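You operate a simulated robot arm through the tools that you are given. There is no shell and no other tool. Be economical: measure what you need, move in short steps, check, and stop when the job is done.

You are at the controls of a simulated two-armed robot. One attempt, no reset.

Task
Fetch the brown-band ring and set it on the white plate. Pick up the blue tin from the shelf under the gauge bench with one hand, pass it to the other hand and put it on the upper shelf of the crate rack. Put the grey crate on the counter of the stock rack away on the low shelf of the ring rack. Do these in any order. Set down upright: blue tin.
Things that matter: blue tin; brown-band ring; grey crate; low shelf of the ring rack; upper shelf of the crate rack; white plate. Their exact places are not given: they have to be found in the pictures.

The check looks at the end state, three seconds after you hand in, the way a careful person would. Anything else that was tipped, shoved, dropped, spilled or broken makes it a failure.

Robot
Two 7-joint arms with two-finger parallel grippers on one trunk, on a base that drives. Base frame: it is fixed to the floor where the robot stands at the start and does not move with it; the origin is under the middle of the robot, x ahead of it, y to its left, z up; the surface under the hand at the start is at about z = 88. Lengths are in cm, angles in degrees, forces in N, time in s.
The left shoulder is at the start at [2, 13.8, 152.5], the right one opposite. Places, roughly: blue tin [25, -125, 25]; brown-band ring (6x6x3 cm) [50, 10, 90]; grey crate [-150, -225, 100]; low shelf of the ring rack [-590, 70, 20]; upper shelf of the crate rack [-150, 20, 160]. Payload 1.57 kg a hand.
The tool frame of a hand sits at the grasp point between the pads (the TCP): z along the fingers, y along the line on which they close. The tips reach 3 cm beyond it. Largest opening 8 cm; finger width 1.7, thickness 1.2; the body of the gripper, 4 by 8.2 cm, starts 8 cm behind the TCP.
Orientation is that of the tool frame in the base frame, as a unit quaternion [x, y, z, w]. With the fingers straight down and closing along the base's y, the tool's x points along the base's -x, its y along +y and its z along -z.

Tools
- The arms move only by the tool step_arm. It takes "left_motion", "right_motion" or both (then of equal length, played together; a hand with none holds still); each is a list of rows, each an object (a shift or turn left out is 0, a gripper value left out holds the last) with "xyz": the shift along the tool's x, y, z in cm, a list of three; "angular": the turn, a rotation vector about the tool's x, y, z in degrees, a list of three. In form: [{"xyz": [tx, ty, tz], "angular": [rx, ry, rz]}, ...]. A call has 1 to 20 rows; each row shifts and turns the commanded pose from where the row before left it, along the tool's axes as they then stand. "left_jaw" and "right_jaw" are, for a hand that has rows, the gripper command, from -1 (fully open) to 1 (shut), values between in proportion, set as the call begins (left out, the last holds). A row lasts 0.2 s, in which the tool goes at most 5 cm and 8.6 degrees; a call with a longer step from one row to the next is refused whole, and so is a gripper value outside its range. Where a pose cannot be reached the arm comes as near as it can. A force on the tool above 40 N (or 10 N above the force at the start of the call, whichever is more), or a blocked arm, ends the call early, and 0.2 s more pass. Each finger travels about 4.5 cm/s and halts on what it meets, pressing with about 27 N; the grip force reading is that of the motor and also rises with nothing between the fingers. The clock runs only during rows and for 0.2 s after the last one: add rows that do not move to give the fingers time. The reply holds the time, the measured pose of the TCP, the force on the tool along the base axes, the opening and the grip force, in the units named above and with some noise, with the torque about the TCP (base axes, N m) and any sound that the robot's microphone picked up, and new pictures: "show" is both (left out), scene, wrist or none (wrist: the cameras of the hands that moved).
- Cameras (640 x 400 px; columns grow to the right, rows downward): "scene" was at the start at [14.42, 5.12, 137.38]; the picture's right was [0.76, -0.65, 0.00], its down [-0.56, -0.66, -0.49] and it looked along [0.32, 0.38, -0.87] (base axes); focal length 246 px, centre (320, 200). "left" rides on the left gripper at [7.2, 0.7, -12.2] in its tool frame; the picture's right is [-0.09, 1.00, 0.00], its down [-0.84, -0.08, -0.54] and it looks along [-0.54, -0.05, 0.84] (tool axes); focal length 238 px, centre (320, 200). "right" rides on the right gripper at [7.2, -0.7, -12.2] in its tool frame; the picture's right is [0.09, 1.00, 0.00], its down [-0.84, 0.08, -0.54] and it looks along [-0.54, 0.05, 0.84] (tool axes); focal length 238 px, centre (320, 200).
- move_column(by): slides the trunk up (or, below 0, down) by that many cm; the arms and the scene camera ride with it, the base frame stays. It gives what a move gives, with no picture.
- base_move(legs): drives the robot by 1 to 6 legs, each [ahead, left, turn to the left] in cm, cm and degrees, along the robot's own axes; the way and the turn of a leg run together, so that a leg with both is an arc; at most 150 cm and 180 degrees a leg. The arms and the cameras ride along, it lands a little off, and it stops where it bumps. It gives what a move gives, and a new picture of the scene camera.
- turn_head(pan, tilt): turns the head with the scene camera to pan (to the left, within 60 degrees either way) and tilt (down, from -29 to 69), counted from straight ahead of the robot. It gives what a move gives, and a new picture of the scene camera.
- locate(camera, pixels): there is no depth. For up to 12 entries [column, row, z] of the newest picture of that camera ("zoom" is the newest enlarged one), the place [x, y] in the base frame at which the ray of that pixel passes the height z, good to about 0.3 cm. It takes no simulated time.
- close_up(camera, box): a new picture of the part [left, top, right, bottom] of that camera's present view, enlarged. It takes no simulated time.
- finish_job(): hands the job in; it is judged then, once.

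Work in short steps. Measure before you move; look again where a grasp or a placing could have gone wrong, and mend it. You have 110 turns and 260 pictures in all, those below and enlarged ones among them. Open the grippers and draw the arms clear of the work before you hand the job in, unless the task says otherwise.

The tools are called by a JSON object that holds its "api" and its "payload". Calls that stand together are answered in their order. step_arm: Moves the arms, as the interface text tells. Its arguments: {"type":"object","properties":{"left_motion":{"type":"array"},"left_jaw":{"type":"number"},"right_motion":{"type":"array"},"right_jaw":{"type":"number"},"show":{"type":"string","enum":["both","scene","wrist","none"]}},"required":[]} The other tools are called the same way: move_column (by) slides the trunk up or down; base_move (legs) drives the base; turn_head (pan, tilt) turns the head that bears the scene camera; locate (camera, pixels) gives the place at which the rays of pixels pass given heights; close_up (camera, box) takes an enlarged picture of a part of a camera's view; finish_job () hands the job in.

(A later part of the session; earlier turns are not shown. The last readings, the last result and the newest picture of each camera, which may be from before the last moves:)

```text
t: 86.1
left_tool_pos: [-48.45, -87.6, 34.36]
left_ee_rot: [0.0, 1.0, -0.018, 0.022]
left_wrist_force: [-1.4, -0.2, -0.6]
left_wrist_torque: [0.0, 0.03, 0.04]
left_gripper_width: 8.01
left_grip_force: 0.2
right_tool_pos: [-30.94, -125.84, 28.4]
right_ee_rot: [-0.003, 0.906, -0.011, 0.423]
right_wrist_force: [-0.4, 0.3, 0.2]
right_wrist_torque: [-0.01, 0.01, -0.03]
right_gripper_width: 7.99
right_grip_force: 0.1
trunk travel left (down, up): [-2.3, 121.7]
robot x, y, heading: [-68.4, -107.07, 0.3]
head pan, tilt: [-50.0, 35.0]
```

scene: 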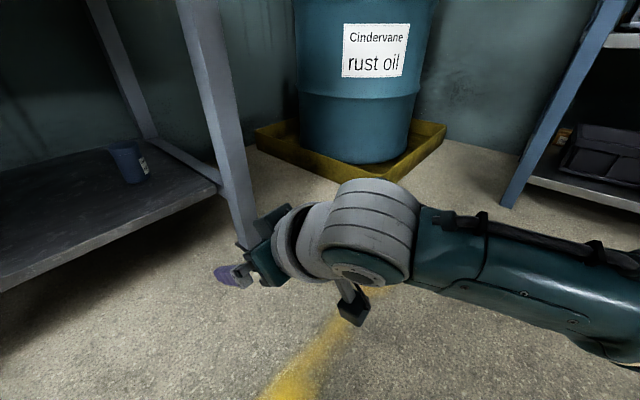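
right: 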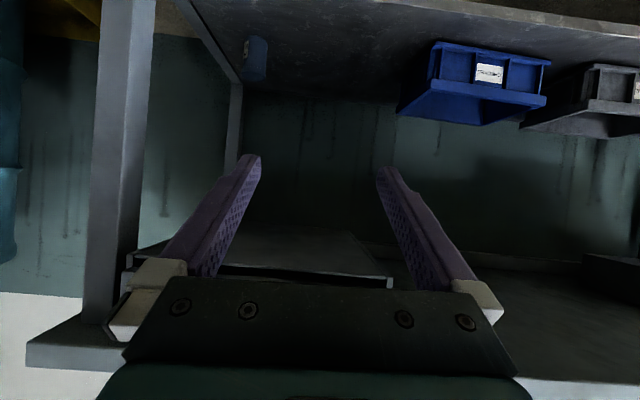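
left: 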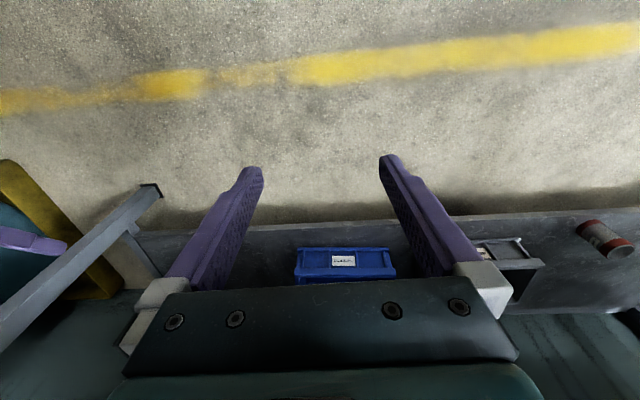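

The forearm runs out to the right; I'll approach with the base farther left and the hand yawed 18° to the right to clear the leg.

{"api": "step_arm", "payload": {"right_motion": [{"angular": [4.6, 0, 3.86]}, {"angular": [4.6, 0, 3.86]}, {"angular": [4.6, 0, 3.86]}, {}], "show": "none"}}

{"api": "base_move", "payload": {"legs": [[0, 16, 0]]}}

{"api": "step_arm", "payload": {"right_motion": [{"xyz": [-1.93, 0, 2.3]}, {"xyz": [-1.93, 0, 2.3]}, {"xyz": [-1.93, 0, 2.3]}, {"xyz": [-1.93, 0, 2.3]}, {}]}}

```text
t: 87.1
left_tool_pos: [-48.51, -87.52, 34.45]
left_ee_rot: [0.0, 1.0, -0.018, 0.021]
left_wrist_force: [0.7, -0.9, -0.1]
left_wrist_torque: [0.01, 0.01, 0.01]
left_gripper_width: 8.01
left_grip_force: 0.0
right_tool_pos: [-30.89, -125.81, 28.31]
right_ee_rot: [0.139, 0.894, -0.078, 0.419]
right_wrist_force: [0.0, 0.6, 0.1]
right_wrist_torque: [0.0, -0.02, 0.0]
right_gripper_width: 8.01
right_grip_force: 0.0
trunk travel left (down, up): [-2.3, 121.7]
robot x, y, heading: [-68.1, -107.17, 0.4]
head pan, tilt: [-50.0, 35.0]
```

```text
t: 88.5
left_tool_pos: [-48.6, -71.82, 34.28]
left_ee_rot: [0.0, 1.0, -0.021, 0.022]
left_wrist_force: [-0.1, 0.9, -0.6]
left_wrist_torque: [0.03, -0.01, 0.0]
left_gripper_width: 8.01
left_grip_force: 0.1
right_tool_pos: [-30.89, -109.98, 28.28]
right_ee_rot: [0.138, 0.894, -0.079, 0.419]
right_wrist_force: [-0.1, 0.1, -1.2]
right_wrist_torque: [0.03, 0.01, 0.02]
right_gripper_width: 8.01
right_grip_force: 0.1
trunk travel left (down, up): [-2.3, 121.7]
robot x, y, heading: [-67.98, -91.03, 0.3]
head pan, tilt: [-50.0, 35.0]
```

scene: 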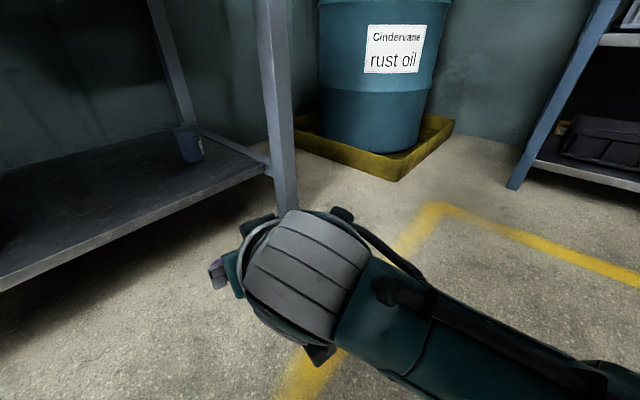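

```text
t: 89.7
left_tool_pos: [-48.68, -71.38, 34.43]
left_ee_rot: [0.0, 1.0, -0.019, 0.021]
left_wrist_force: [-0.4, -0.1, 0.2]
left_wrist_torque: [0.01, -0.01, -0.04]
left_gripper_width: 8.0
left_grip_force: 0.0
right_tool_pos: [-19.51, -113.26, 28.09]
right_ee_rot: [0.138, 0.894, -0.078, 0.419]
right_wrist_force: [0.1, 0.1, -1.0]
right_wrist_torque: [0.0, 0.01, 0.04]
right_gripper_width: 7.98
right_grip_force: 0.1
trunk travel left (down, up): [-2.3, 121.7]
robot x, y, heading: [-67.95, -90.91, 0.6]
head pan, tilt: [-50.0, 35.0]
```

scene: 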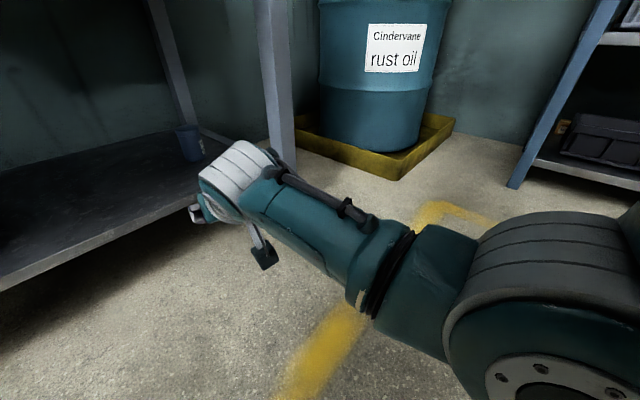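
right: 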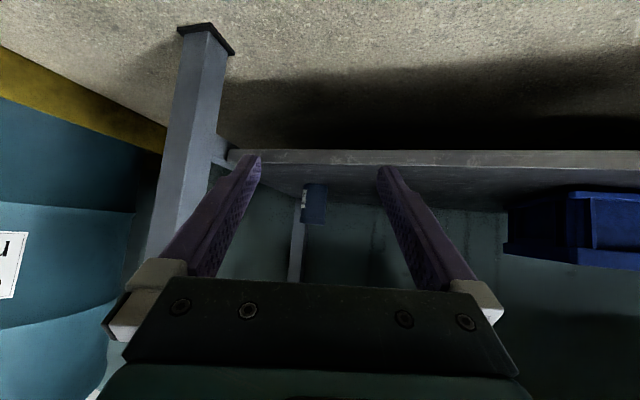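

The tin is now centred in the wrist view (313,203). I measure it and then drive ahead in part.

{"api": "close_up", "payload": {"camera": "right", "box": [270, 160, 370, 240]}}

{"api": "locate", "payload": {"camera": "right", "pixels": [[313, 184, 20], [313, 184, 19.5], [301, 200, 24], [326, 200, 24], [400, 163, 20], [234, 163, 20]]}}

```text
5.00 times, centred on (320, 200) of right
```

zoom: 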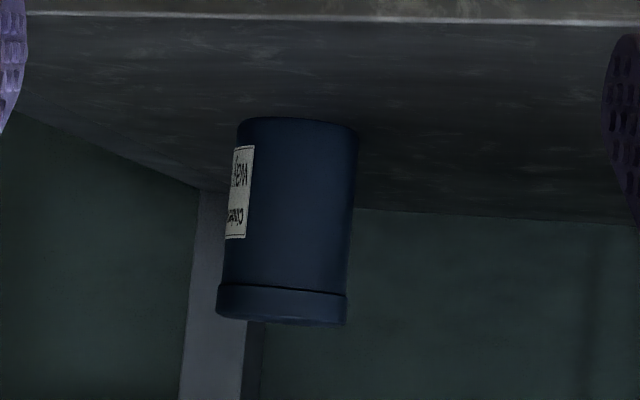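

```text
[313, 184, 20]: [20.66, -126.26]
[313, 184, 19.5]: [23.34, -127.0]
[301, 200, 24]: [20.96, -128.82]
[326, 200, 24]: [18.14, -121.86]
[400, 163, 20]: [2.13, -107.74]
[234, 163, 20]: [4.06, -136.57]
```

Consistent: tin centre ≈ (24,-127.3). I drive 36 ahead and 8 right, with the hand at z≈28 above the shelf.

{"api": "base_move", "payload": {"legs": [[18, -4, 0], [18, -4, 0]]}}

{"api": "close_up", "payload": {"camera": "right", "box": [160, 100, 480, 300]}}

{"api": "locate", "payload": {"camera": "zoom", "pixels": [[320, 100, 20], [320, 200, 24]]}}

```text
t: 92.4
left_tool_pos: [-22.96, -78.25, 33.66]
left_ee_rot: [0.009, 1.0, -0.015, -0.006]
left_wrist_force: [0.4, -0.2, -0.7]
left_wrist_torque: [0.0, 0.0, 0.01]
left_gripper_width: 7.99
left_grip_force: 0.1
right_tool_pos: [5.0, -120.49, 25.42]
right_ee_rot: [0.147, 0.904, -0.083, 0.392]
right_wrist_force: [-0.6, 0.1, 0.9]
right_wrist_torque: [0.0, 0.0, 0.02]
right_gripper_width: 8.0
right_grip_force: 0.0
trunk travel left (down, up): [-2.3, 121.7]
robot x, y, heading: [-34.46, -98.84, -0.9]
head pan, tilt: [-50.0, 35.0]
stopped in leg 2: the robot was blocked; the commanded pose is now the measured one
```

scene: 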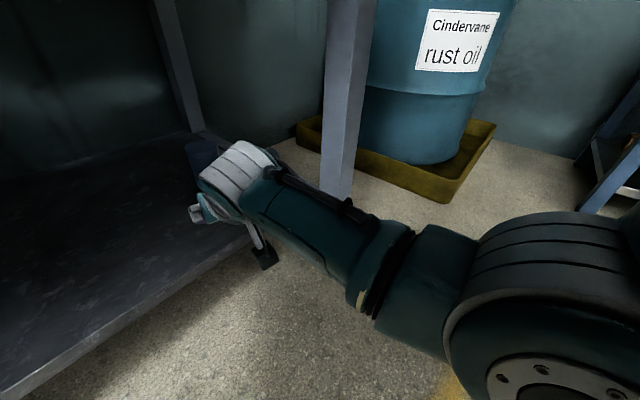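

```text
2.00 times, centred on (320, 200) of right
```

zoom: 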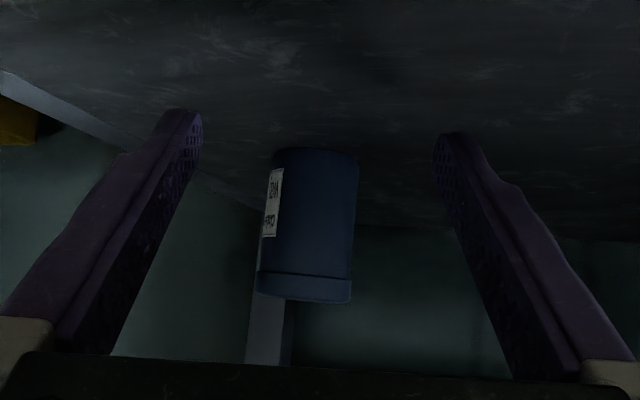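

```text
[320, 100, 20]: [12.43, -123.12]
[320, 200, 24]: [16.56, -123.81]
```

The drive was blocked and the hands sit ~9 cm behind expectation. I take a fresh still reading and look around.

{"api": "step_arm", "payload": {"right_motion": [{}, {}], "left_motion": [{}, {}], "show": "both"}}

{"api": "turn_head", "payload": {"pan": 0, "tilt": 10}}

{"api": "turn_head", "payload": {"pan": 45, "tilt": 30}}

```text
t: 93.2
left_tool_pos: [-22.9, -78.35, 33.72]
left_ee_rot: [0.011, 1.0, -0.015, -0.006]
left_wrist_force: [0.2, -0.5, -0.2]
left_wrist_torque: [0.02, 0.02, -0.01]
left_gripper_width: 7.99
left_grip_force: 0.1
right_tool_pos: [5.0, -120.59, 25.52]
right_ee_rot: [0.148, 0.904, -0.083, 0.393]
right_wrist_force: [-0.2, 0.3, -0.6]
right_wrist_torque: [0.0, -0.01, -0.03]
right_gripper_width: 8.02
right_grip_force: 0.0
trunk travel left (down, up): [-2.3, 121.7]
robot x, y, heading: [-34.3, -98.86, -0.9]
head pan, tilt: [-50.0, 35.0]
stopped in row 2 (left hand): the arm was blocked; the commanded pose is now the measured one
```

scene: 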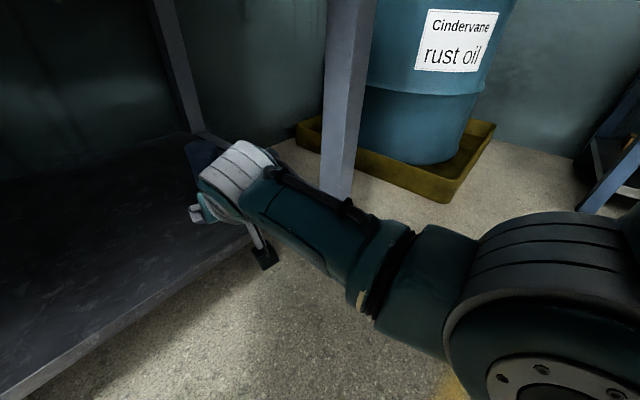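
right: 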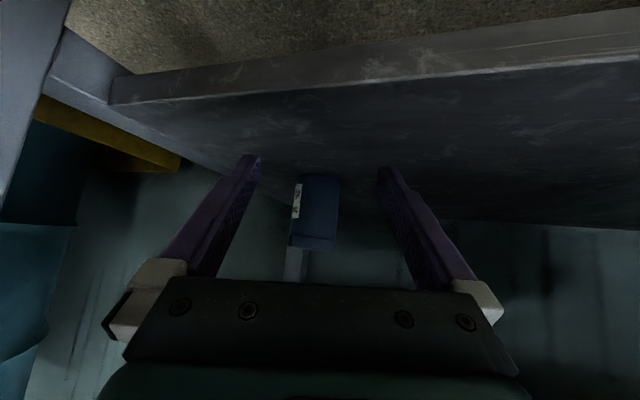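
left: 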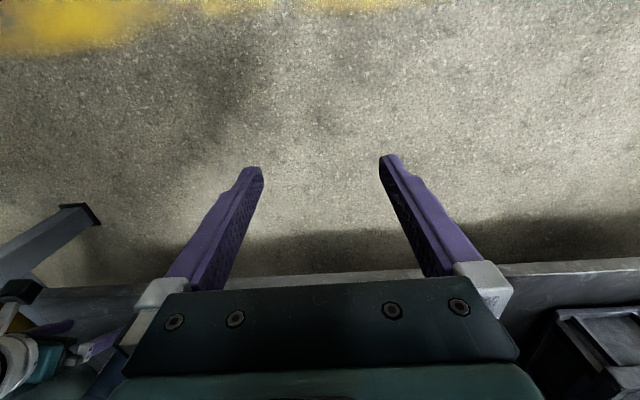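

```text
t: 94.4
left_tool_pos: [-23.14, -78.36, 33.74]
left_ee_rot: [0.008, 1.0, -0.015, -0.008]
left_wrist_force: [-0.7, -0.8, -0.3]
left_wrist_torque: [0.0, 0.03, 0.03]
left_gripper_width: 8.01
left_grip_force: 0.1
right_tool_pos: [4.81, -120.53, 25.38]
right_ee_rot: [0.146, 0.905, -0.083, 0.391]
right_wrist_force: [0.2, 0.4, -1.2]
right_wrist_torque: [-0.01, 0.01, -0.02]
right_gripper_width: 8.02
right_grip_force: 0.0
trunk travel left (down, up): [-2.3, 121.7]
robot x, y, heading: [-33.87, -99.53, -0.5]
head pan, tilt: [0.0, 10.0]
```

scene: 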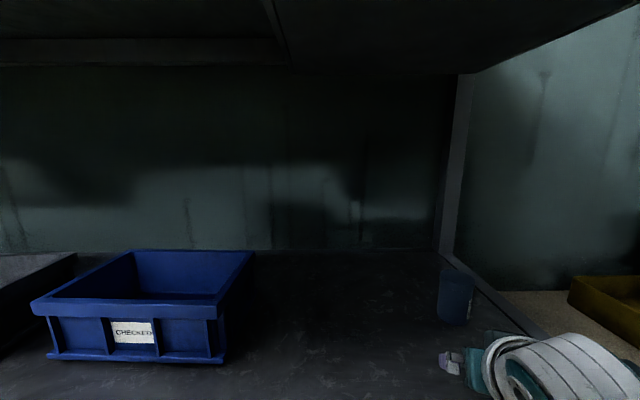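

```text
t: 95.5
left_tool_pos: [-23.23, -78.42, 33.44]
left_ee_rot: [0.007, 1.0, -0.016, -0.008]
left_wrist_force: [0.5, -0.2, 0.5]
left_wrist_torque: [-0.01, 0.0, 0.02]
left_gripper_width: 7.98
left_grip_force: 0.0
right_tool_pos: [4.84, -120.74, 25.42]
right_ee_rot: [0.146, 0.905, -0.082, 0.391]
right_wrist_force: [-0.6, 0.2, -0.8]
right_wrist_torque: [-0.03, 0.01, 0.0]
right_gripper_width: 8.0
right_grip_force: 0.2
trunk travel left (down, up): [-2.3, 121.7]
robot x, y, heading: [-34.03, -98.72, -0.6]
head pan, tilt: [45.0, 30.0]
```

scene: 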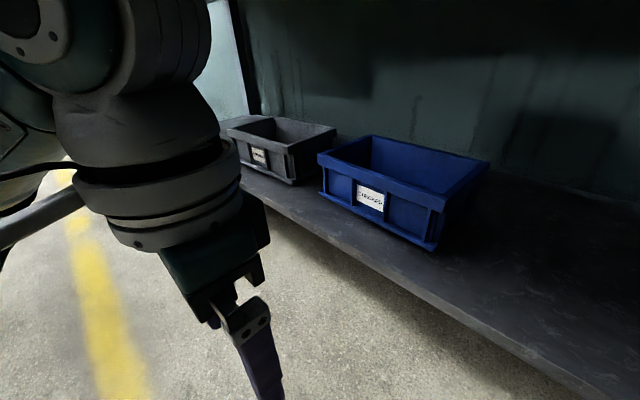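

The left arm's folded elbow touches the bench front. I back off 8 cm, then lower the left hand and swing it outward.

{"api": "base_move", "payload": {"legs": [[-8, 0, 0]]}}

{"api": "step_arm", "payload": {"left_motion": [{"xyz": [0, 2, 3]}, {"xyz": [0, 2, 3]}, {"xyz": [0, 2, 3]}, {"xyz": [0, 2, 3]}, {"xyz": [0, 2, 2]}, {}], "show": "scene"}}

```text
t: 96.6
left_tool_pos: [-21.28, -79.5, 34.42]
left_ee_rot: [0.006, 1.0, -0.019, 0.022]
left_wrist_force: [-0.1, 0.8, -0.8]
left_wrist_torque: [0.01, 0.06, 0.0]
left_gripper_width: 8.02
left_grip_force: 0.0
right_tool_pos: [7.11, -121.7, 28.29]
right_ee_rot: [0.144, 0.893, -0.081, 0.419]
right_wrist_force: [-0.5, -1.1, -0.5]
right_wrist_torque: [0.01, 0.05, -0.03]
right_gripper_width: 8.02
right_grip_force: 0.1
trunk travel left (down, up): [-2.3, 121.7]
robot x, y, heading: [-41.73, -98.98, -0.0]
head pan, tilt: [45.0, 30.0]
```

scene: 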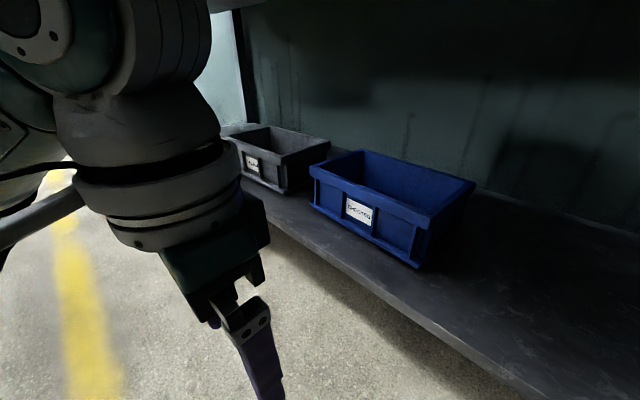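

```text
t: 98.0
left_tool_pos: [-20.87, -70.05, 19.85]
left_ee_rot: [0.007, 1.0, -0.02, 0.021]
left_wrist_force: [0.3, -0.6, -0.3]
left_wrist_torque: [0.01, 0.02, 0.01]
left_gripper_width: 8.01
left_grip_force: 0.1
right_tool_pos: [6.95, -121.76, 28.22]
right_ee_rot: [0.145, 0.893, -0.082, 0.419]
right_wrist_force: [-0.6, 0.3, -0.1]
right_wrist_torque: [0.01, 0.01, -0.01]
right_gripper_width: 8.01
right_grip_force: 0.0
trunk travel left (down, up): [-2.3, 121.7]
robot x, y, heading: [-41.18, -98.97, -0.3]
head pan, tilt: [45.0, 30.0]
```

scene: 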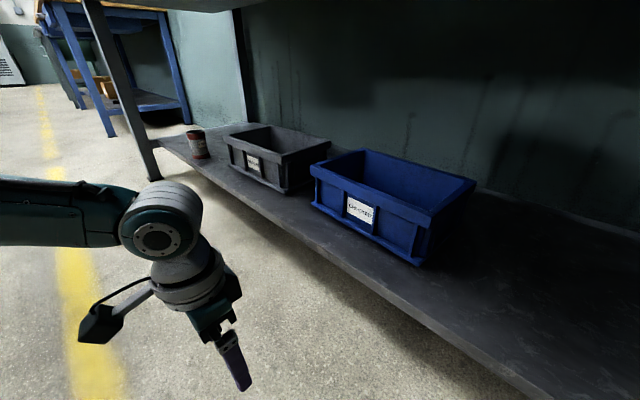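

Both arms recovered. The tin lies 17.9 cm straight along the hand's heading. Drive 7 ahead/2.3 right, then look.

{"api": "base_move", "payload": {"legs": [[7, -2.3, 0]]}}

{"api": "close_up", "payload": {"camera": "right", "box": [160, 100, 480, 300]}}

{"api": "locate", "payload": {"camera": "zoom", "pixels": [[320, 150, 20], [320, 250, 26]]}}

```text
t: 99.2
left_tool_pos: [-20.68, -72.08, 19.19]
left_ee_rot: [0.01, 1.0, -0.018, 0.003]
left_wrist_force: [0.0, 0.0, -0.2]
left_wrist_torque: [0.0, -0.01, 0.0]
left_gripper_width: 7.98
left_grip_force: 0.0
right_tool_pos: [6.97, -123.99, 26.23]
right_ee_rot: [0.147, 0.9, -0.084, 0.401]
right_wrist_force: [-0.5, -0.4, 0.7]
right_wrist_torque: [0.0, -0.01, -0.01]
right_gripper_width: 8.01
right_grip_force: 0.1
trunk travel left (down, up): [-2.3, 121.7]
robot x, y, heading: [-35.73, -101.28, -0.8]
head pan, tilt: [45.0, 30.0]
stopped in leg 1: the robot was blocked; the commanded pose is now the measured one
```

scene: 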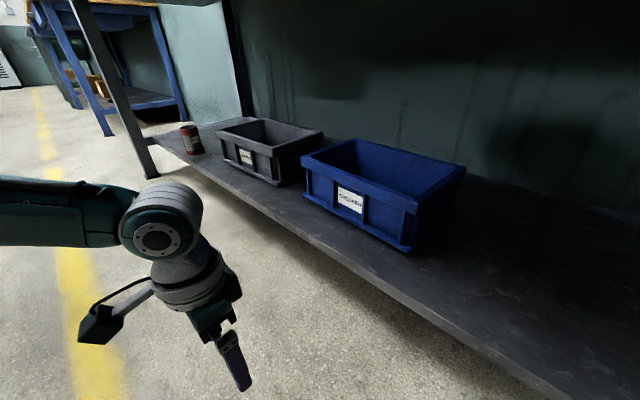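

```text
2.00 times, centred on (320, 200) of right
```

zoom: 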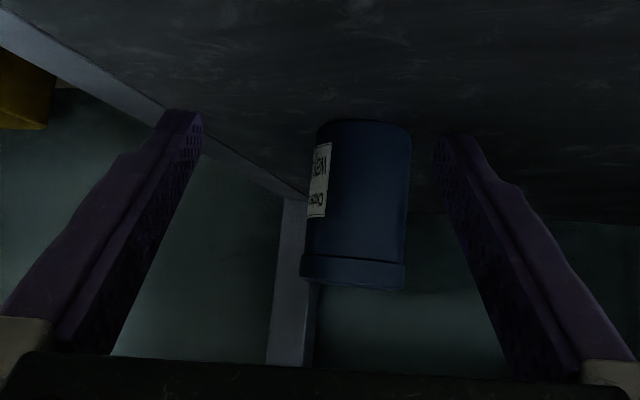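

```text
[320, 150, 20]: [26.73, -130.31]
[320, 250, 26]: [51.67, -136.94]
```

The base itself seems to be caught (likely its corner on the bench leg at y≈-139). I back off, shift left 16 cm, and yaw the hand 12° more.

{"api": "base_move", "payload": {"legs": [[-10, 0, 0], [0, 16, 0]]}}

{"api": "step_arm", "payload": {"right_motion": [{"angular": [4.6, 0, 3.86]}, {"angular": [4.6, 0, 3.86]}, {}], "show": "wrist"}}

{"api": "turn_head", "payload": {"pan": -20, "tilt": 60}}

```text
t: 101.3
left_tool_pos: [-23.86, -57.12, 19.74]
left_ee_rot: [0.013, 0.999, -0.02, 0.021]
left_wrist_force: [0.4, -0.9, -0.2]
left_wrist_torque: [-0.01, 0.0, 0.01]
left_gripper_width: 8.02
left_grip_force: 0.0
right_tool_pos: [3.07, -109.01, 28.2]
right_ee_rot: [0.15, 0.892, -0.086, 0.418]
right_wrist_force: [0.0, -0.6, 0.5]
right_wrist_torque: [0.02, -0.01, 0.02]
right_gripper_width: 7.98
right_grip_force: 0.0
trunk travel left (down, up): [-2.3, 121.7]
robot x, y, heading: [-45.23, -85.34, -1.3]
head pan, tilt: [45.0, 30.0]
```

scene: 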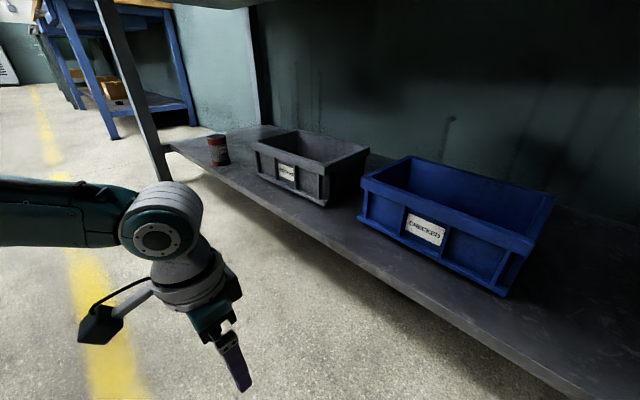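

```text
t: 102.2
left_tool_pos: [-24.01, -56.6, 19.84]
left_ee_rot: [0.012, 1.0, -0.02, 0.021]
left_wrist_force: [-0.1, 0.5, -0.2]
left_wrist_torque: [0.02, 0.02, 0.03]
left_gripper_width: 7.99
left_grip_force: 0.2
right_tool_pos: [3.13, -108.66, 28.09]
right_ee_rot: [0.244, 0.87, -0.128, 0.409]
right_wrist_force: [-0.3, -0.1, 0.4]
right_wrist_torque: [0.02, -0.01, 0.0]
right_gripper_width: 8.01
right_grip_force: 0.0
trunk travel left (down, up): [-2.3, 121.7]
robot x, y, heading: [-45.03, -85.17, -1.3]
head pan, tilt: [45.0, 30.0]
```

right: 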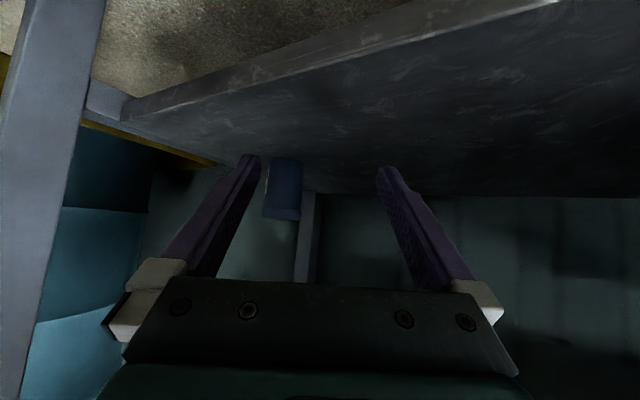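

```text
t: 103.5
left_tool_pos: [-23.99, -56.59, 19.86]
left_ee_rot: [0.013, 1.0, -0.019, 0.021]
left_wrist_force: [-0.7, 0.2, 0.1]
left_wrist_torque: [-0.04, -0.02, 0.04]
left_gripper_width: 8.01
left_grip_force: 0.1
right_tool_pos: [3.12, -108.73, 28.22]
right_ee_rot: [0.243, 0.87, -0.128, 0.409]
right_wrist_force: [0.6, -0.6, 0.8]
right_wrist_torque: [0.02, 0.01, -0.01]
right_gripper_width: 7.98
right_grip_force: 0.1
trunk travel left (down, up): [-2.3, 121.7]
robot x, y, heading: [-44.93, -85.15, -1.3]
head pan, tilt: [-20.0, 60.0]
```

scene: 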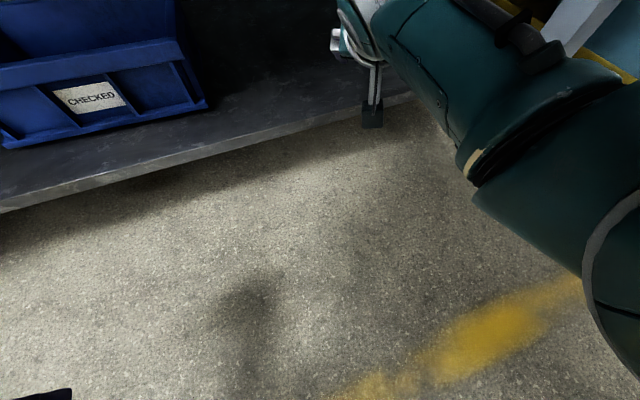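

I drive ahead 17 cm here to test clearance, correcting the heading by 1.3°.

{"api": "base_move", "payload": {"legs": [[10, 0, 1.3], [7, 0, 0]]}}

```text
t: 104.6
left_tool_pos: [-21.09, -56.44, 19.51]
left_ee_rot: [0.009, 1.0, -0.02, 0.012]
left_wrist_force: [0.0, 0.2, -0.3]
left_wrist_torque: [-0.03, 0.0, 0.03]
left_gripper_width: 7.99
left_grip_force: 0.1
right_tool_pos: [6.69, -108.25, 27.22]
right_ee_rot: [0.238, 0.876, -0.128, 0.399]
right_wrist_force: [-0.4, -0.4, 0.9]
right_wrist_torque: [-0.02, -0.02, 0.02]
right_gripper_width: 8.01
right_grip_force: 0.1
trunk travel left (down, up): [-2.3, 121.7]
robot x, y, heading: [-38.67, -85.34, -0.8]
head pan, tilt: [-20.0, 60.0]
stopped in leg 1: the robot was blocked; the commanded pose is now the measured one
```

scene: 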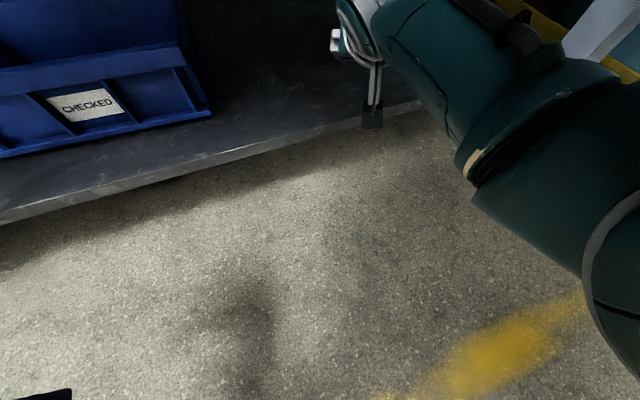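

Blocked again at the same x regardless of y, so some part of the arms is touching. I back off and look at the right arm from the head.

{"api": "base_move", "payload": {"legs": [[-8, 0, 0]]}}

{"api": "turn_head", "payload": {"pan": -60, "tilt": 0}}

{"api": "turn_head", "payload": {"pan": -10, "tilt": -25}}

{"api": "turn_head", "payload": {"pan": 60, "tilt": 0}}

```text
t: 105.6
left_tool_pos: [-24.51, -56.29, 20.07]
left_ee_rot: [0.008, 0.999, -0.02, 0.025]
left_wrist_force: [1.0, -0.5, 0.3]
left_wrist_torque: [0.02, 0.09, 0.01]
left_gripper_width: 8.01
left_grip_force: 0.1
right_tool_pos: [3.13, -108.06, 28.58]
right_ee_rot: [0.238, 0.87, -0.124, 0.413]
right_wrist_force: [1.1, -0.3, 0.7]
right_wrist_torque: [-0.02, 0.07, -0.02]
right_gripper_width: 8.0
right_grip_force: 0.1
trunk travel left (down, up): [-2.3, 121.7]
robot x, y, heading: [-46.47, -84.97, -0.3]
head pan, tilt: [-20.0, 60.0]
```

scene: 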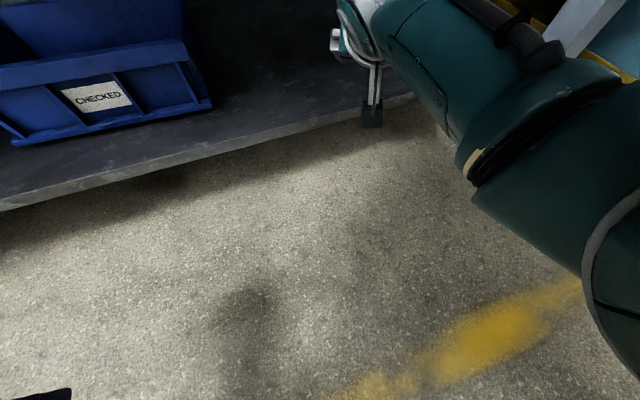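

```text
t: 106.9
left_tool_pos: [-25.43, -56.35, 19.82]
left_ee_rot: [0.007, 1.0, -0.02, 0.021]
left_wrist_force: [-0.6, 0.6, 0.1]
left_wrist_torque: [0.01, 0.01, 0.02]
left_gripper_width: 8.01
left_grip_force: 0.1
right_tool_pos: [2.15, -108.1, 28.13]
right_ee_rot: [0.237, 0.872, -0.125, 0.41]
right_wrist_force: [0.3, -0.1, 0.7]
right_wrist_torque: [-0.02, -0.01, 0.01]
right_gripper_width: 8.0
right_grip_force: 0.0
trunk travel left (down, up): [-2.3, 121.7]
robot x, y, heading: [-46.5, -85.13, -0.5]
head pan, tilt: [-60.0, 0.0]
```

scene: 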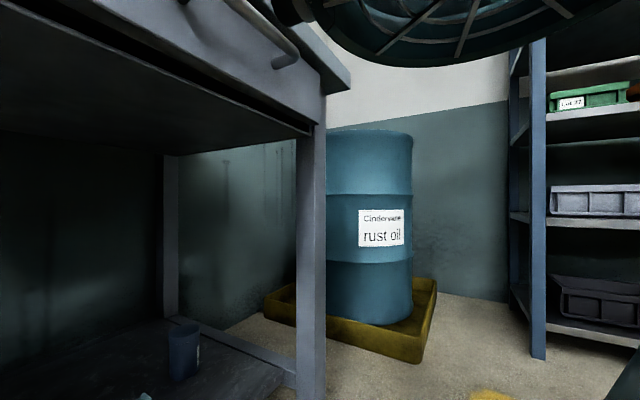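

```text
t: 108.1
left_tool_pos: [-25.51, -56.42, 19.8]
left_ee_rot: [0.008, 1.0, -0.02, 0.022]
left_wrist_force: [0.3, 0.3, 0.1]
left_wrist_torque: [0.02, -0.01, 0.01]
left_gripper_width: 8.02
left_grip_force: 0.0
right_tool_pos: [2.15, -108.19, 28.17]
right_ee_rot: [0.237, 0.872, -0.125, 0.41]
right_wrist_force: [-0.9, 1.7, 0.4]
right_wrist_torque: [-0.02, 0.01, 0.0]
right_gripper_width: 7.99
right_grip_force: 0.2
trunk travel left (down, up): [-2.3, 121.7]
robot x, y, heading: [-46.21, -85.11, -0.3]
head pan, tilt: [-10.0, -25.0]
```

scene: 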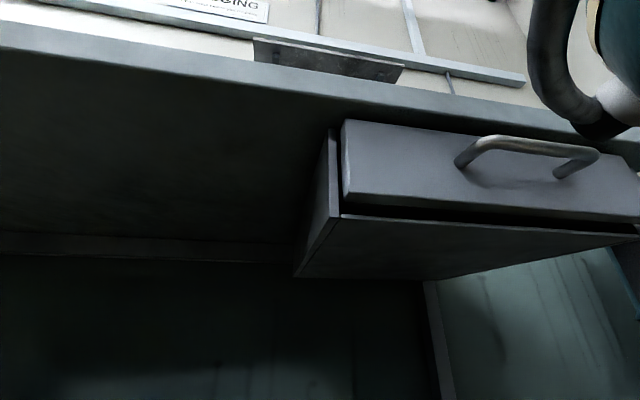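

```text
t: 109.5
left_tool_pos: [-25.49, -56.24, 19.85]
left_ee_rot: [0.007, 1.0, -0.019, 0.021]
left_wrist_force: [0.5, -0.6, -0.4]
left_wrist_torque: [0.02, 0.03, 0.0]
left_gripper_width: 8.02
left_grip_force: 0.0
right_tool_pos: [2.2, -108.13, 28.14]
right_ee_rot: [0.238, 0.872, -0.125, 0.41]
right_wrist_force: [-0.7, 0.0, 0.8]
right_wrist_torque: [0.02, 0.0, 0.02]
right_gripper_width: 8.0
right_grip_force: 0.0
trunk travel left (down, up): [-2.3, 121.7]
robot x, y, heading: [-46.49, -84.94, -0.6]
head pan, tilt: [60.0, 0.0]
```

scene: 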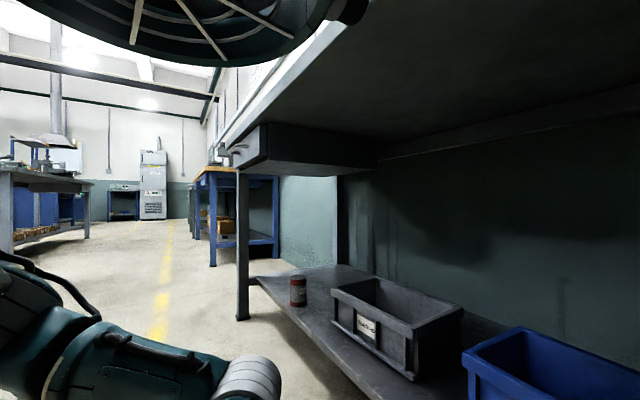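

Large shoulder/upper-arm housings on both sides seem to meet the bench edge. I test whether they move with the arm pose: left hand back and out, right hand stretched forward.

{"api": "step_arm", "payload": {"left_motion": [{"xyz": [3, 2, 0]}, {"xyz": [3, 2, 0]}, {"xyz": [3, 2, 0]}, {"xyz": [3, 2, 0]}, {"xyz": [3, 2, 0]}, {}], "right_motion": [{"xyz": [-1.29, -0.7, 1.53]}, {"xyz": [-1.29, -0.7, 1.53]}, {"xyz": [-1.29, -0.7, 1.53]}, {"xyz": [-1.29, -0.7, 1.53]}, {"xyz": [-1.29, -0.7, 1.53]}, {}], "show": "scene"}}

{"api": "turn_head", "payload": {"pan": -60, "tilt": 0}}

```text
t: 110.9
left_tool_pos: [-40.63, -46.47, 19.07]
left_ee_rot: [0.006, 1.0, -0.019, 0.021]
left_wrist_force: [0.0, -0.1, -0.3]
left_wrist_torque: [-0.02, 0.01, 0.02]
left_gripper_width: 8.01
left_grip_force: 0.0
right_tool_pos: [9.23, -116.3, 28.45]
right_ee_rot: [0.238, 0.871, -0.124, 0.41]
right_wrist_force: [0.7, -1.1, 0.5]
right_wrist_torque: [0.03, 0.0, 0.0]
right_gripper_width: 8.0
right_grip_force: 0.1
trunk travel left (down, up): [-2.3, 121.7]
robot x, y, heading: [-46.27, -85.2, -0.3]
head pan, tilt: [60.0, 0.0]
```

scene: 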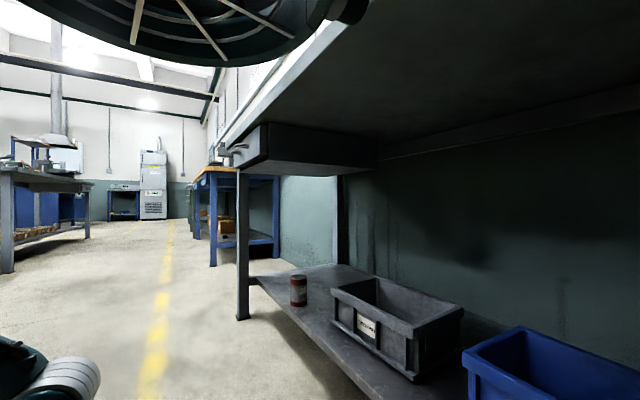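

```text
t: 112.9
left_tool_pos: [-40.55, -46.42, 19.14]
left_ee_rot: [0.007, 1.0, -0.02, 0.022]
left_wrist_force: [0.1, 0.6, -0.4]
left_wrist_torque: [0.03, 0.02, 0.02]
left_gripper_width: 8.0
left_grip_force: 0.0
right_tool_pos: [9.15, -116.05, 28.41]
right_ee_rot: [0.237, 0.872, -0.125, 0.41]
right_wrist_force: [-0.1, 0.5, 0.8]
right_wrist_torque: [0.01, -0.02, 0.03]
right_gripper_width: 7.99
right_grip_force: 0.1
trunk travel left (down, up): [-2.3, 121.7]
robot x, y, heading: [-46.14, -85.29, -0.4]
head pan, tilt: [-60.0, 0.0]
```

scene: 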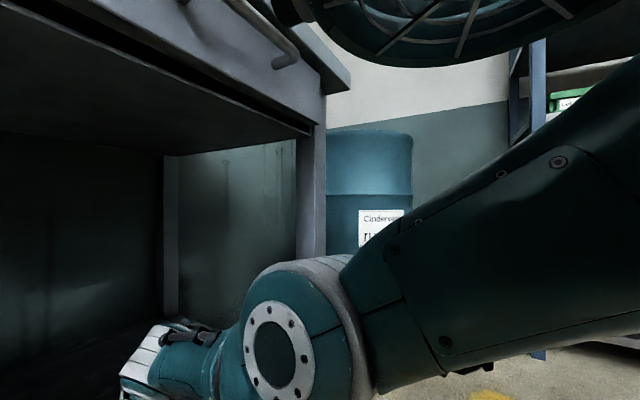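

The housings are fixed to the body, so x≈-42 is the limit, but the arm still has bend left. I straighten the yaw to 15°, shift right 9 and ahead 3, and lower the last 2 cm.

{"api": "step_arm", "payload": {"right_motion": [{"angular": [-4.6, 0, -3.86]}, {"angular": [-4.6, 0, -3.86]}, {"angular": [-4.6, 0, -3.86]}, {}], "show": "none"}}

{"api": "base_move", "payload": {"legs": [[3, -8.5, 0]]}}

{"api": "move_column", "payload": {"by": -2.2}}

{"api": "close_up", "payload": {"camera": "right", "box": [160, 100, 480, 300]}}

```text
t: 113.9
left_tool_pos: [-40.53, -46.51, 19.16]
left_ee_rot: [0.007, 1.0, -0.019, 0.021]
left_wrist_force: [0.2, 0.0, 0.2]
left_wrist_torque: [0.01, -0.02, -0.02]
left_gripper_width: 8.01
left_grip_force: 0.0
right_tool_pos: [8.86, -116.1, 28.42]
right_ee_rot: [0.096, 0.9, -0.059, 0.422]
right_wrist_force: [-0.2, -0.3, -0.5]
right_wrist_torque: [0.0, 0.0, 0.01]
right_gripper_width: 8.01
right_grip_force: 0.1
trunk travel left (down, up): [-2.3, 121.7]
robot x, y, heading: [-46.39, -85.18, -0.3]
head pan, tilt: [-60.0, 0.0]
```

```text
t: 115.0
left_tool_pos: [-37.62, -54.58, 19.21]
left_ee_rot: [0.007, 1.0, -0.017, 0.02]
left_wrist_force: [-0.9, 0.1, -0.3]
left_wrist_torque: [-0.03, -0.02, 0.01]
left_gripper_width: 7.99
left_grip_force: 0.1
right_tool_pos: [11.74, -124.19, 28.2]
right_ee_rot: [0.099, 0.9, -0.059, 0.42]
right_wrist_force: [-0.2, -0.5, 0.0]
right_wrist_torque: [-0.04, -0.01, -0.05]
right_gripper_width: 7.99
right_grip_force: 0.1
trunk travel left (down, up): [-2.3, 121.7]
robot x, y, heading: [-43.41, -93.54, -0.4]
head pan, tilt: [-60.0, 0.0]
```

scene: 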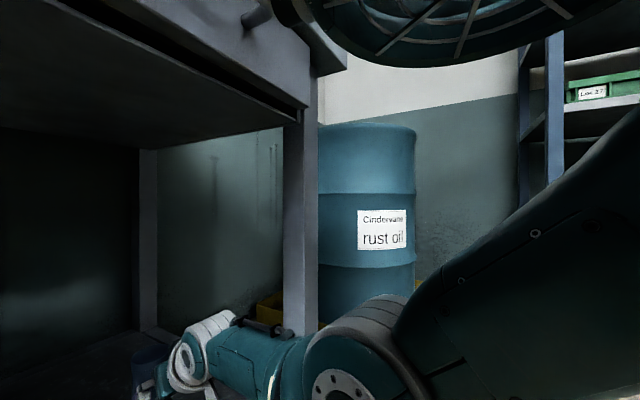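

```text
t: 115.7
left_tool_pos: [-37.52, -54.98, 16.9]
left_ee_rot: [0.008, 1.0, -0.019, 0.022]
left_wrist_force: [-0.8, 0.1, 0.1]
left_wrist_torque: [0.03, 0.03, 0.02]
left_gripper_width: 8.04
left_grip_force: 0.0
right_tool_pos: [11.96, -124.59, 26.08]
right_ee_rot: [0.098, 0.9, -0.06, 0.42]
right_wrist_force: [-0.9, -0.2, -0.2]
right_wrist_torque: [0.01, 0.03, 0.0]
right_gripper_width: 7.98
right_grip_force: 0.1
trunk travel left (down, up): [-0.1, 123.9]
robot x, y, heading: [-43.35, -93.77, -0.5]
head pan, tilt: [-60.0, 0.0]
```

```text
2.00 times, centred on (320, 200) of right
```

zoom: 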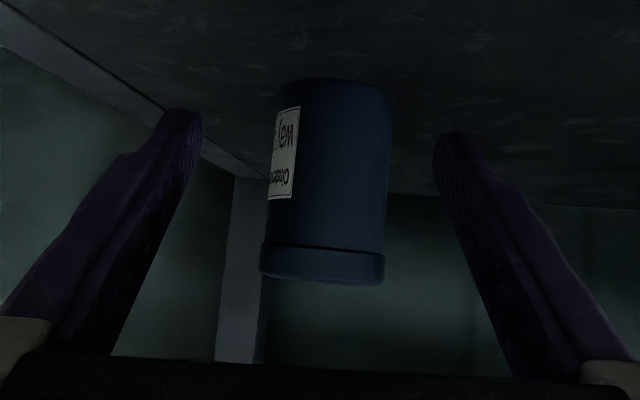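

The tin is nearly centred. I measure its base front at zoom (334,84).

{"api": "locate", "payload": {"camera": "zoom", "pixels": [[334, 84, 20], [283, 100, 20.8], [388, 100, 20.8], [318, 84, 20]]}}

```text
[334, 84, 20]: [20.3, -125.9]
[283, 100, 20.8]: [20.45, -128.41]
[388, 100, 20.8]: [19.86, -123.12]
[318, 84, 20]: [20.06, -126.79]
```

Tin centre ≈ (23,-126.5). I advance 9 cm at constant height with a 0.9 cm lateral correction.

{"api": "step_arm", "payload": {"right_motion": [{"xyz": [-1.15, 0.17, 1.38]}, {"xyz": [-1.15, 0.17, 1.38]}, {"xyz": [-1.15, 0.17, 1.38]}, {"xyz": [-1.15, 0.17, 1.38]}, {"xyz": [-1.15, 0.17, 1.38]}, {}], "right_jaw": -1}}

{"api": "close_up", "payload": {"camera": "right", "box": [160, 100, 480, 300]}}

```text
t: 117.1
left_tool_pos: [-37.56, -54.95, 16.91]
left_ee_rot: [0.008, 1.0, -0.019, 0.021]
left_wrist_force: [0.7, 0.5, 0.3]
left_wrist_torque: [-0.02, -0.03, 0.02]
left_gripper_width: 7.98
left_grip_force: 0.1
right_tool_pos: [13.88, -125.31, 26.93]
right_ee_rot: [0.099, 0.9, -0.06, 0.42]
right_wrist_force: [-0.1, -0.3, -0.6]
right_wrist_torque: [0.0, -0.01, -0.03]
right_gripper_width: 7.98
right_grip_force: 0.1
right hand out of reach, approached as far as the arm can: row 2, 3, 4, 5
trunk travel left (down, up): [-0.1, 123.9]
robot x, y, heading: [-43.6, -93.58, -0.7]
head pan, tilt: [-60.0, 0.0]
```

scene: 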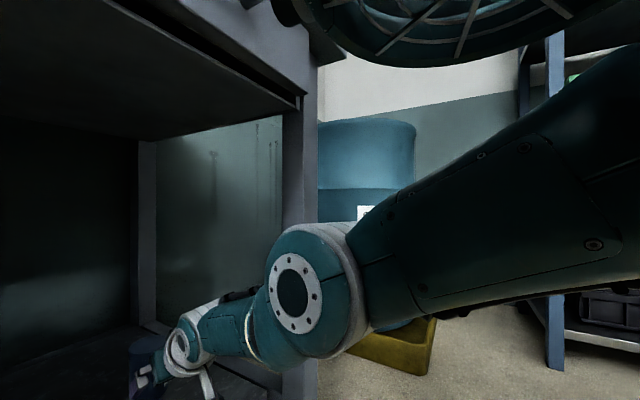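
right: 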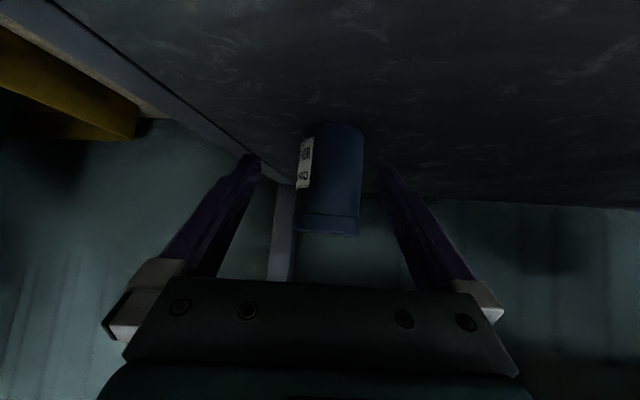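

```text
2.00 times, centred on (320, 200) of right
```

zoom: 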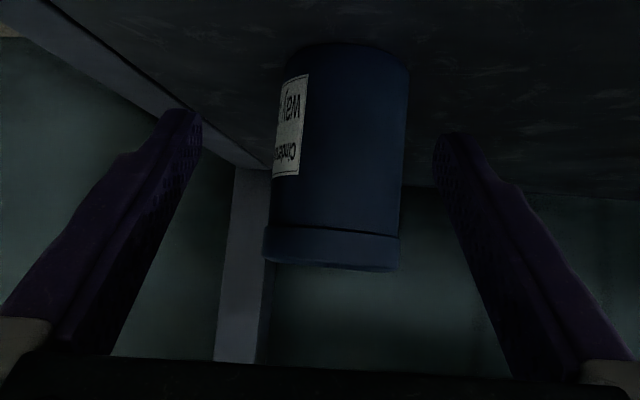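

Even fully stretched (TCP x≈13.9) the right arm is ~7 cm short from here. I back out and measure the barrel side, to consider reaching with the left arm while the robot stands turned at the bench's end.

{"api": "base_move", "payload": {"legs": [[-40, 0, 0]]}}

{"api": "turn_head", "payload": {"pan": -45, "tilt": 10}}

```text
t: 119.6
left_tool_pos: [-77.25, -54.57, 16.9]
left_ee_rot: [0.006, 1.0, -0.018, 0.023]
left_wrist_force: [-0.5, 0.4, 0.6]
left_wrist_torque: [0.02, 0.03, -0.01]
left_gripper_width: 8.03
left_grip_force: 0.1
right_tool_pos: [-25.65, -124.87, 26.98]
right_ee_rot: [0.098, 0.9, -0.059, 0.421]
right_wrist_force: [0.4, -0.1, -0.1]
right_wrist_torque: [0.02, 0.01, 0.03]
right_gripper_width: 7.99
right_grip_force: 0.2
trunk travel left (down, up): [-0.1, 123.9]
robot x, y, heading: [-83.12, -93.38, -0.2]
head pan, tilt: [-60.0, 0.0]
```

scene: 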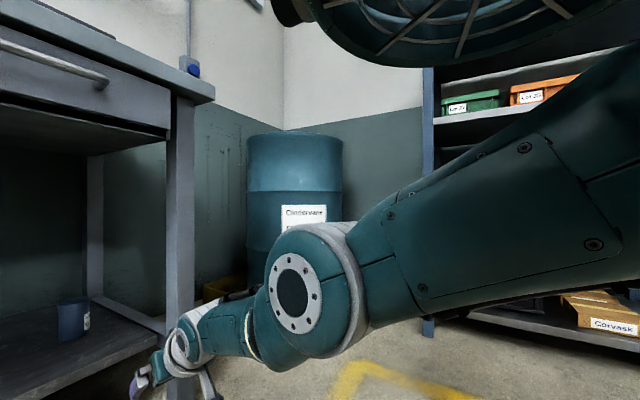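

```text
t: 120.3
left_tool_pos: [-77.51, -54.53, 17.12]
left_ee_rot: [0.007, 1.0, -0.018, 0.021]
left_wrist_force: [-0.5, 0.3, 0.1]
left_wrist_torque: [0.03, 0.01, -0.01]
left_gripper_width: 8.02
left_grip_force: 0.0
right_tool_pos: [-25.83, -124.98, 26.91]
right_ee_rot: [0.097, 0.9, -0.06, 0.42]
right_wrist_force: [0.7, 0.3, 0.3]
right_wrist_torque: [-0.02, 0.03, 0.0]
right_gripper_width: 8.02
right_grip_force: 0.1
trunk travel left (down, up): [-0.1, 123.9]
robot x, y, heading: [-83.27, -93.46, -0.3]
head pan, tilt: [-45.0, 10.0]
```

scene: 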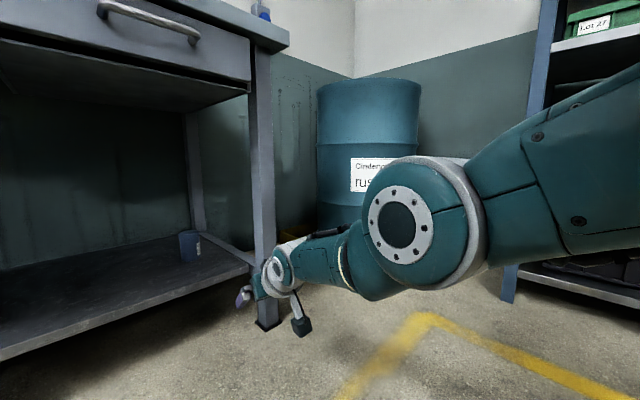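

I check how far the base reaches by looking straight down.

{"api": "turn_head", "payload": {"pan": 0, "tilt": 69}}

{"api": "locate", "payload": {"camera": "scene", "pixels": [[320, 395, 0], [100, 395, 0], [540, 395, 0], [320, 200, 0]]}}

```text
t: 121.6
left_tool_pos: [-77.47, -54.63, 17.04]
left_ee_rot: [0.006, 1.0, -0.018, 0.021]
left_wrist_force: [0.1, -0.1, 0.2]
left_wrist_torque: [0.02, 0.0, 0.01]
left_gripper_width: 8.01
left_grip_force: 0.0
right_tool_pos: [-25.73, -124.93, 27.0]
right_ee_rot: [0.097, 0.9, -0.059, 0.42]
right_wrist_force: [-0.2, 0.5, -0.6]
right_wrist_torque: [0.02, -0.03, -0.01]
right_gripper_width: 8.0
right_grip_force: 0.0
trunk travel left (down, up): [-0.1, 123.9]
robot x, y, heading: [-83.45, -93.06, -0.5]
head pan, tilt: [0.0, 68.8]
```

scene: 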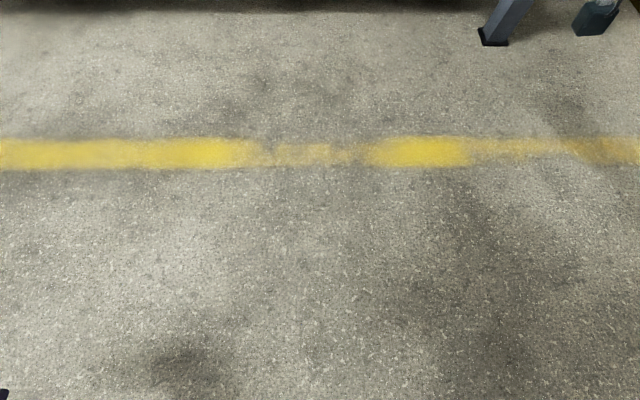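

```text
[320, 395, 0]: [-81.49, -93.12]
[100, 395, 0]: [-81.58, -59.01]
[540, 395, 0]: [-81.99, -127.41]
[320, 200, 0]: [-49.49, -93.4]
```

The base does not extend forward at all. I look up at the housings to understand what touches the bench.

{"api": "turn_head", "payload": {"pan": -60, "tilt": -29}}

{"api": "turn_head", "payload": {"pan": 0, "tilt": -29}}

{"api": "locate", "payload": {"camera": "scene", "pixels": [[320, 200, 150], [320, 100, 150], [100, 200, 150], [320, 200, 250]]}}

```text
t: 123.4
left_tool_pos: [-77.5, -54.59, 16.94]
left_ee_rot: [0.007, 1.0, -0.019, 0.022]
left_wrist_force: [0.9, -0.1, 0.0]
left_wrist_torque: [0.03, 0.01, -0.01]
left_gripper_width: 8.01
left_grip_force: 0.0
right_tool_pos: [-25.78, -125.01, 26.94]
right_ee_rot: [0.096, 0.9, -0.059, 0.421]
right_wrist_force: [-0.6, 0.0, -0.5]
right_wrist_torque: [-0.01, 0.0, -0.01]
right_gripper_width: 8.01
right_grip_force: 0.0
trunk travel left (down, up): [-0.1, 123.9]
robot x, y, heading: [-82.6, -93.12, -0.3]
head pan, tilt: [-60.0, -28.6]
```

scene: 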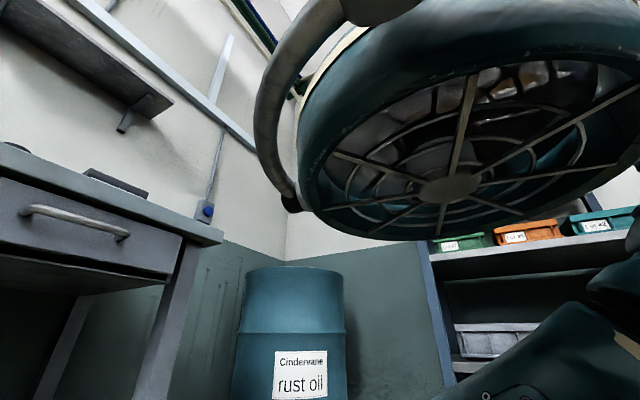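

```text
t: 124.7
left_tool_pos: [-77.54, -54.61, 17.03]
left_ee_rot: [0.007, 1.0, -0.018, 0.022]
left_wrist_force: [0.6, 0.5, -0.9]
left_wrist_torque: [0.03, -0.01, 0.03]
left_gripper_width: 8.01
left_grip_force: 0.0
right_tool_pos: [-25.72, -124.82, 26.94]
right_ee_rot: [0.097, 0.9, -0.06, 0.42]
right_wrist_force: [-0.2, 0.4, 0.0]
right_wrist_torque: [0.01, -0.01, -0.01]
right_gripper_width: 8.0
right_grip_force: 0.1
trunk travel left (down, up): [-0.1, 123.9]
robot x, y, heading: [-83.32, -93.47, -0.3]
head pan, tilt: [0.0, -28.6]
```

scene: 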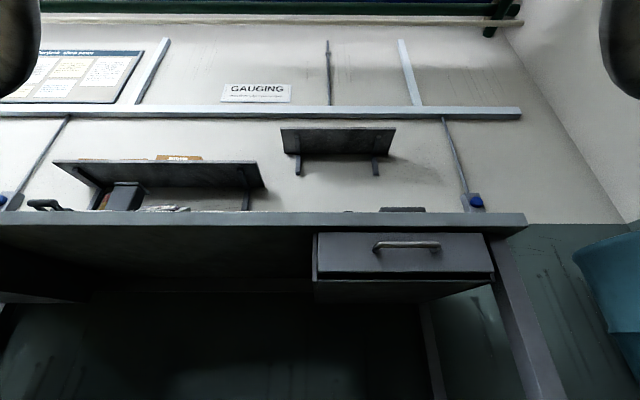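

```text
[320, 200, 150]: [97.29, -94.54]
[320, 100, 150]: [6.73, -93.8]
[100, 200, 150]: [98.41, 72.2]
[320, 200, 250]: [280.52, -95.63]
```

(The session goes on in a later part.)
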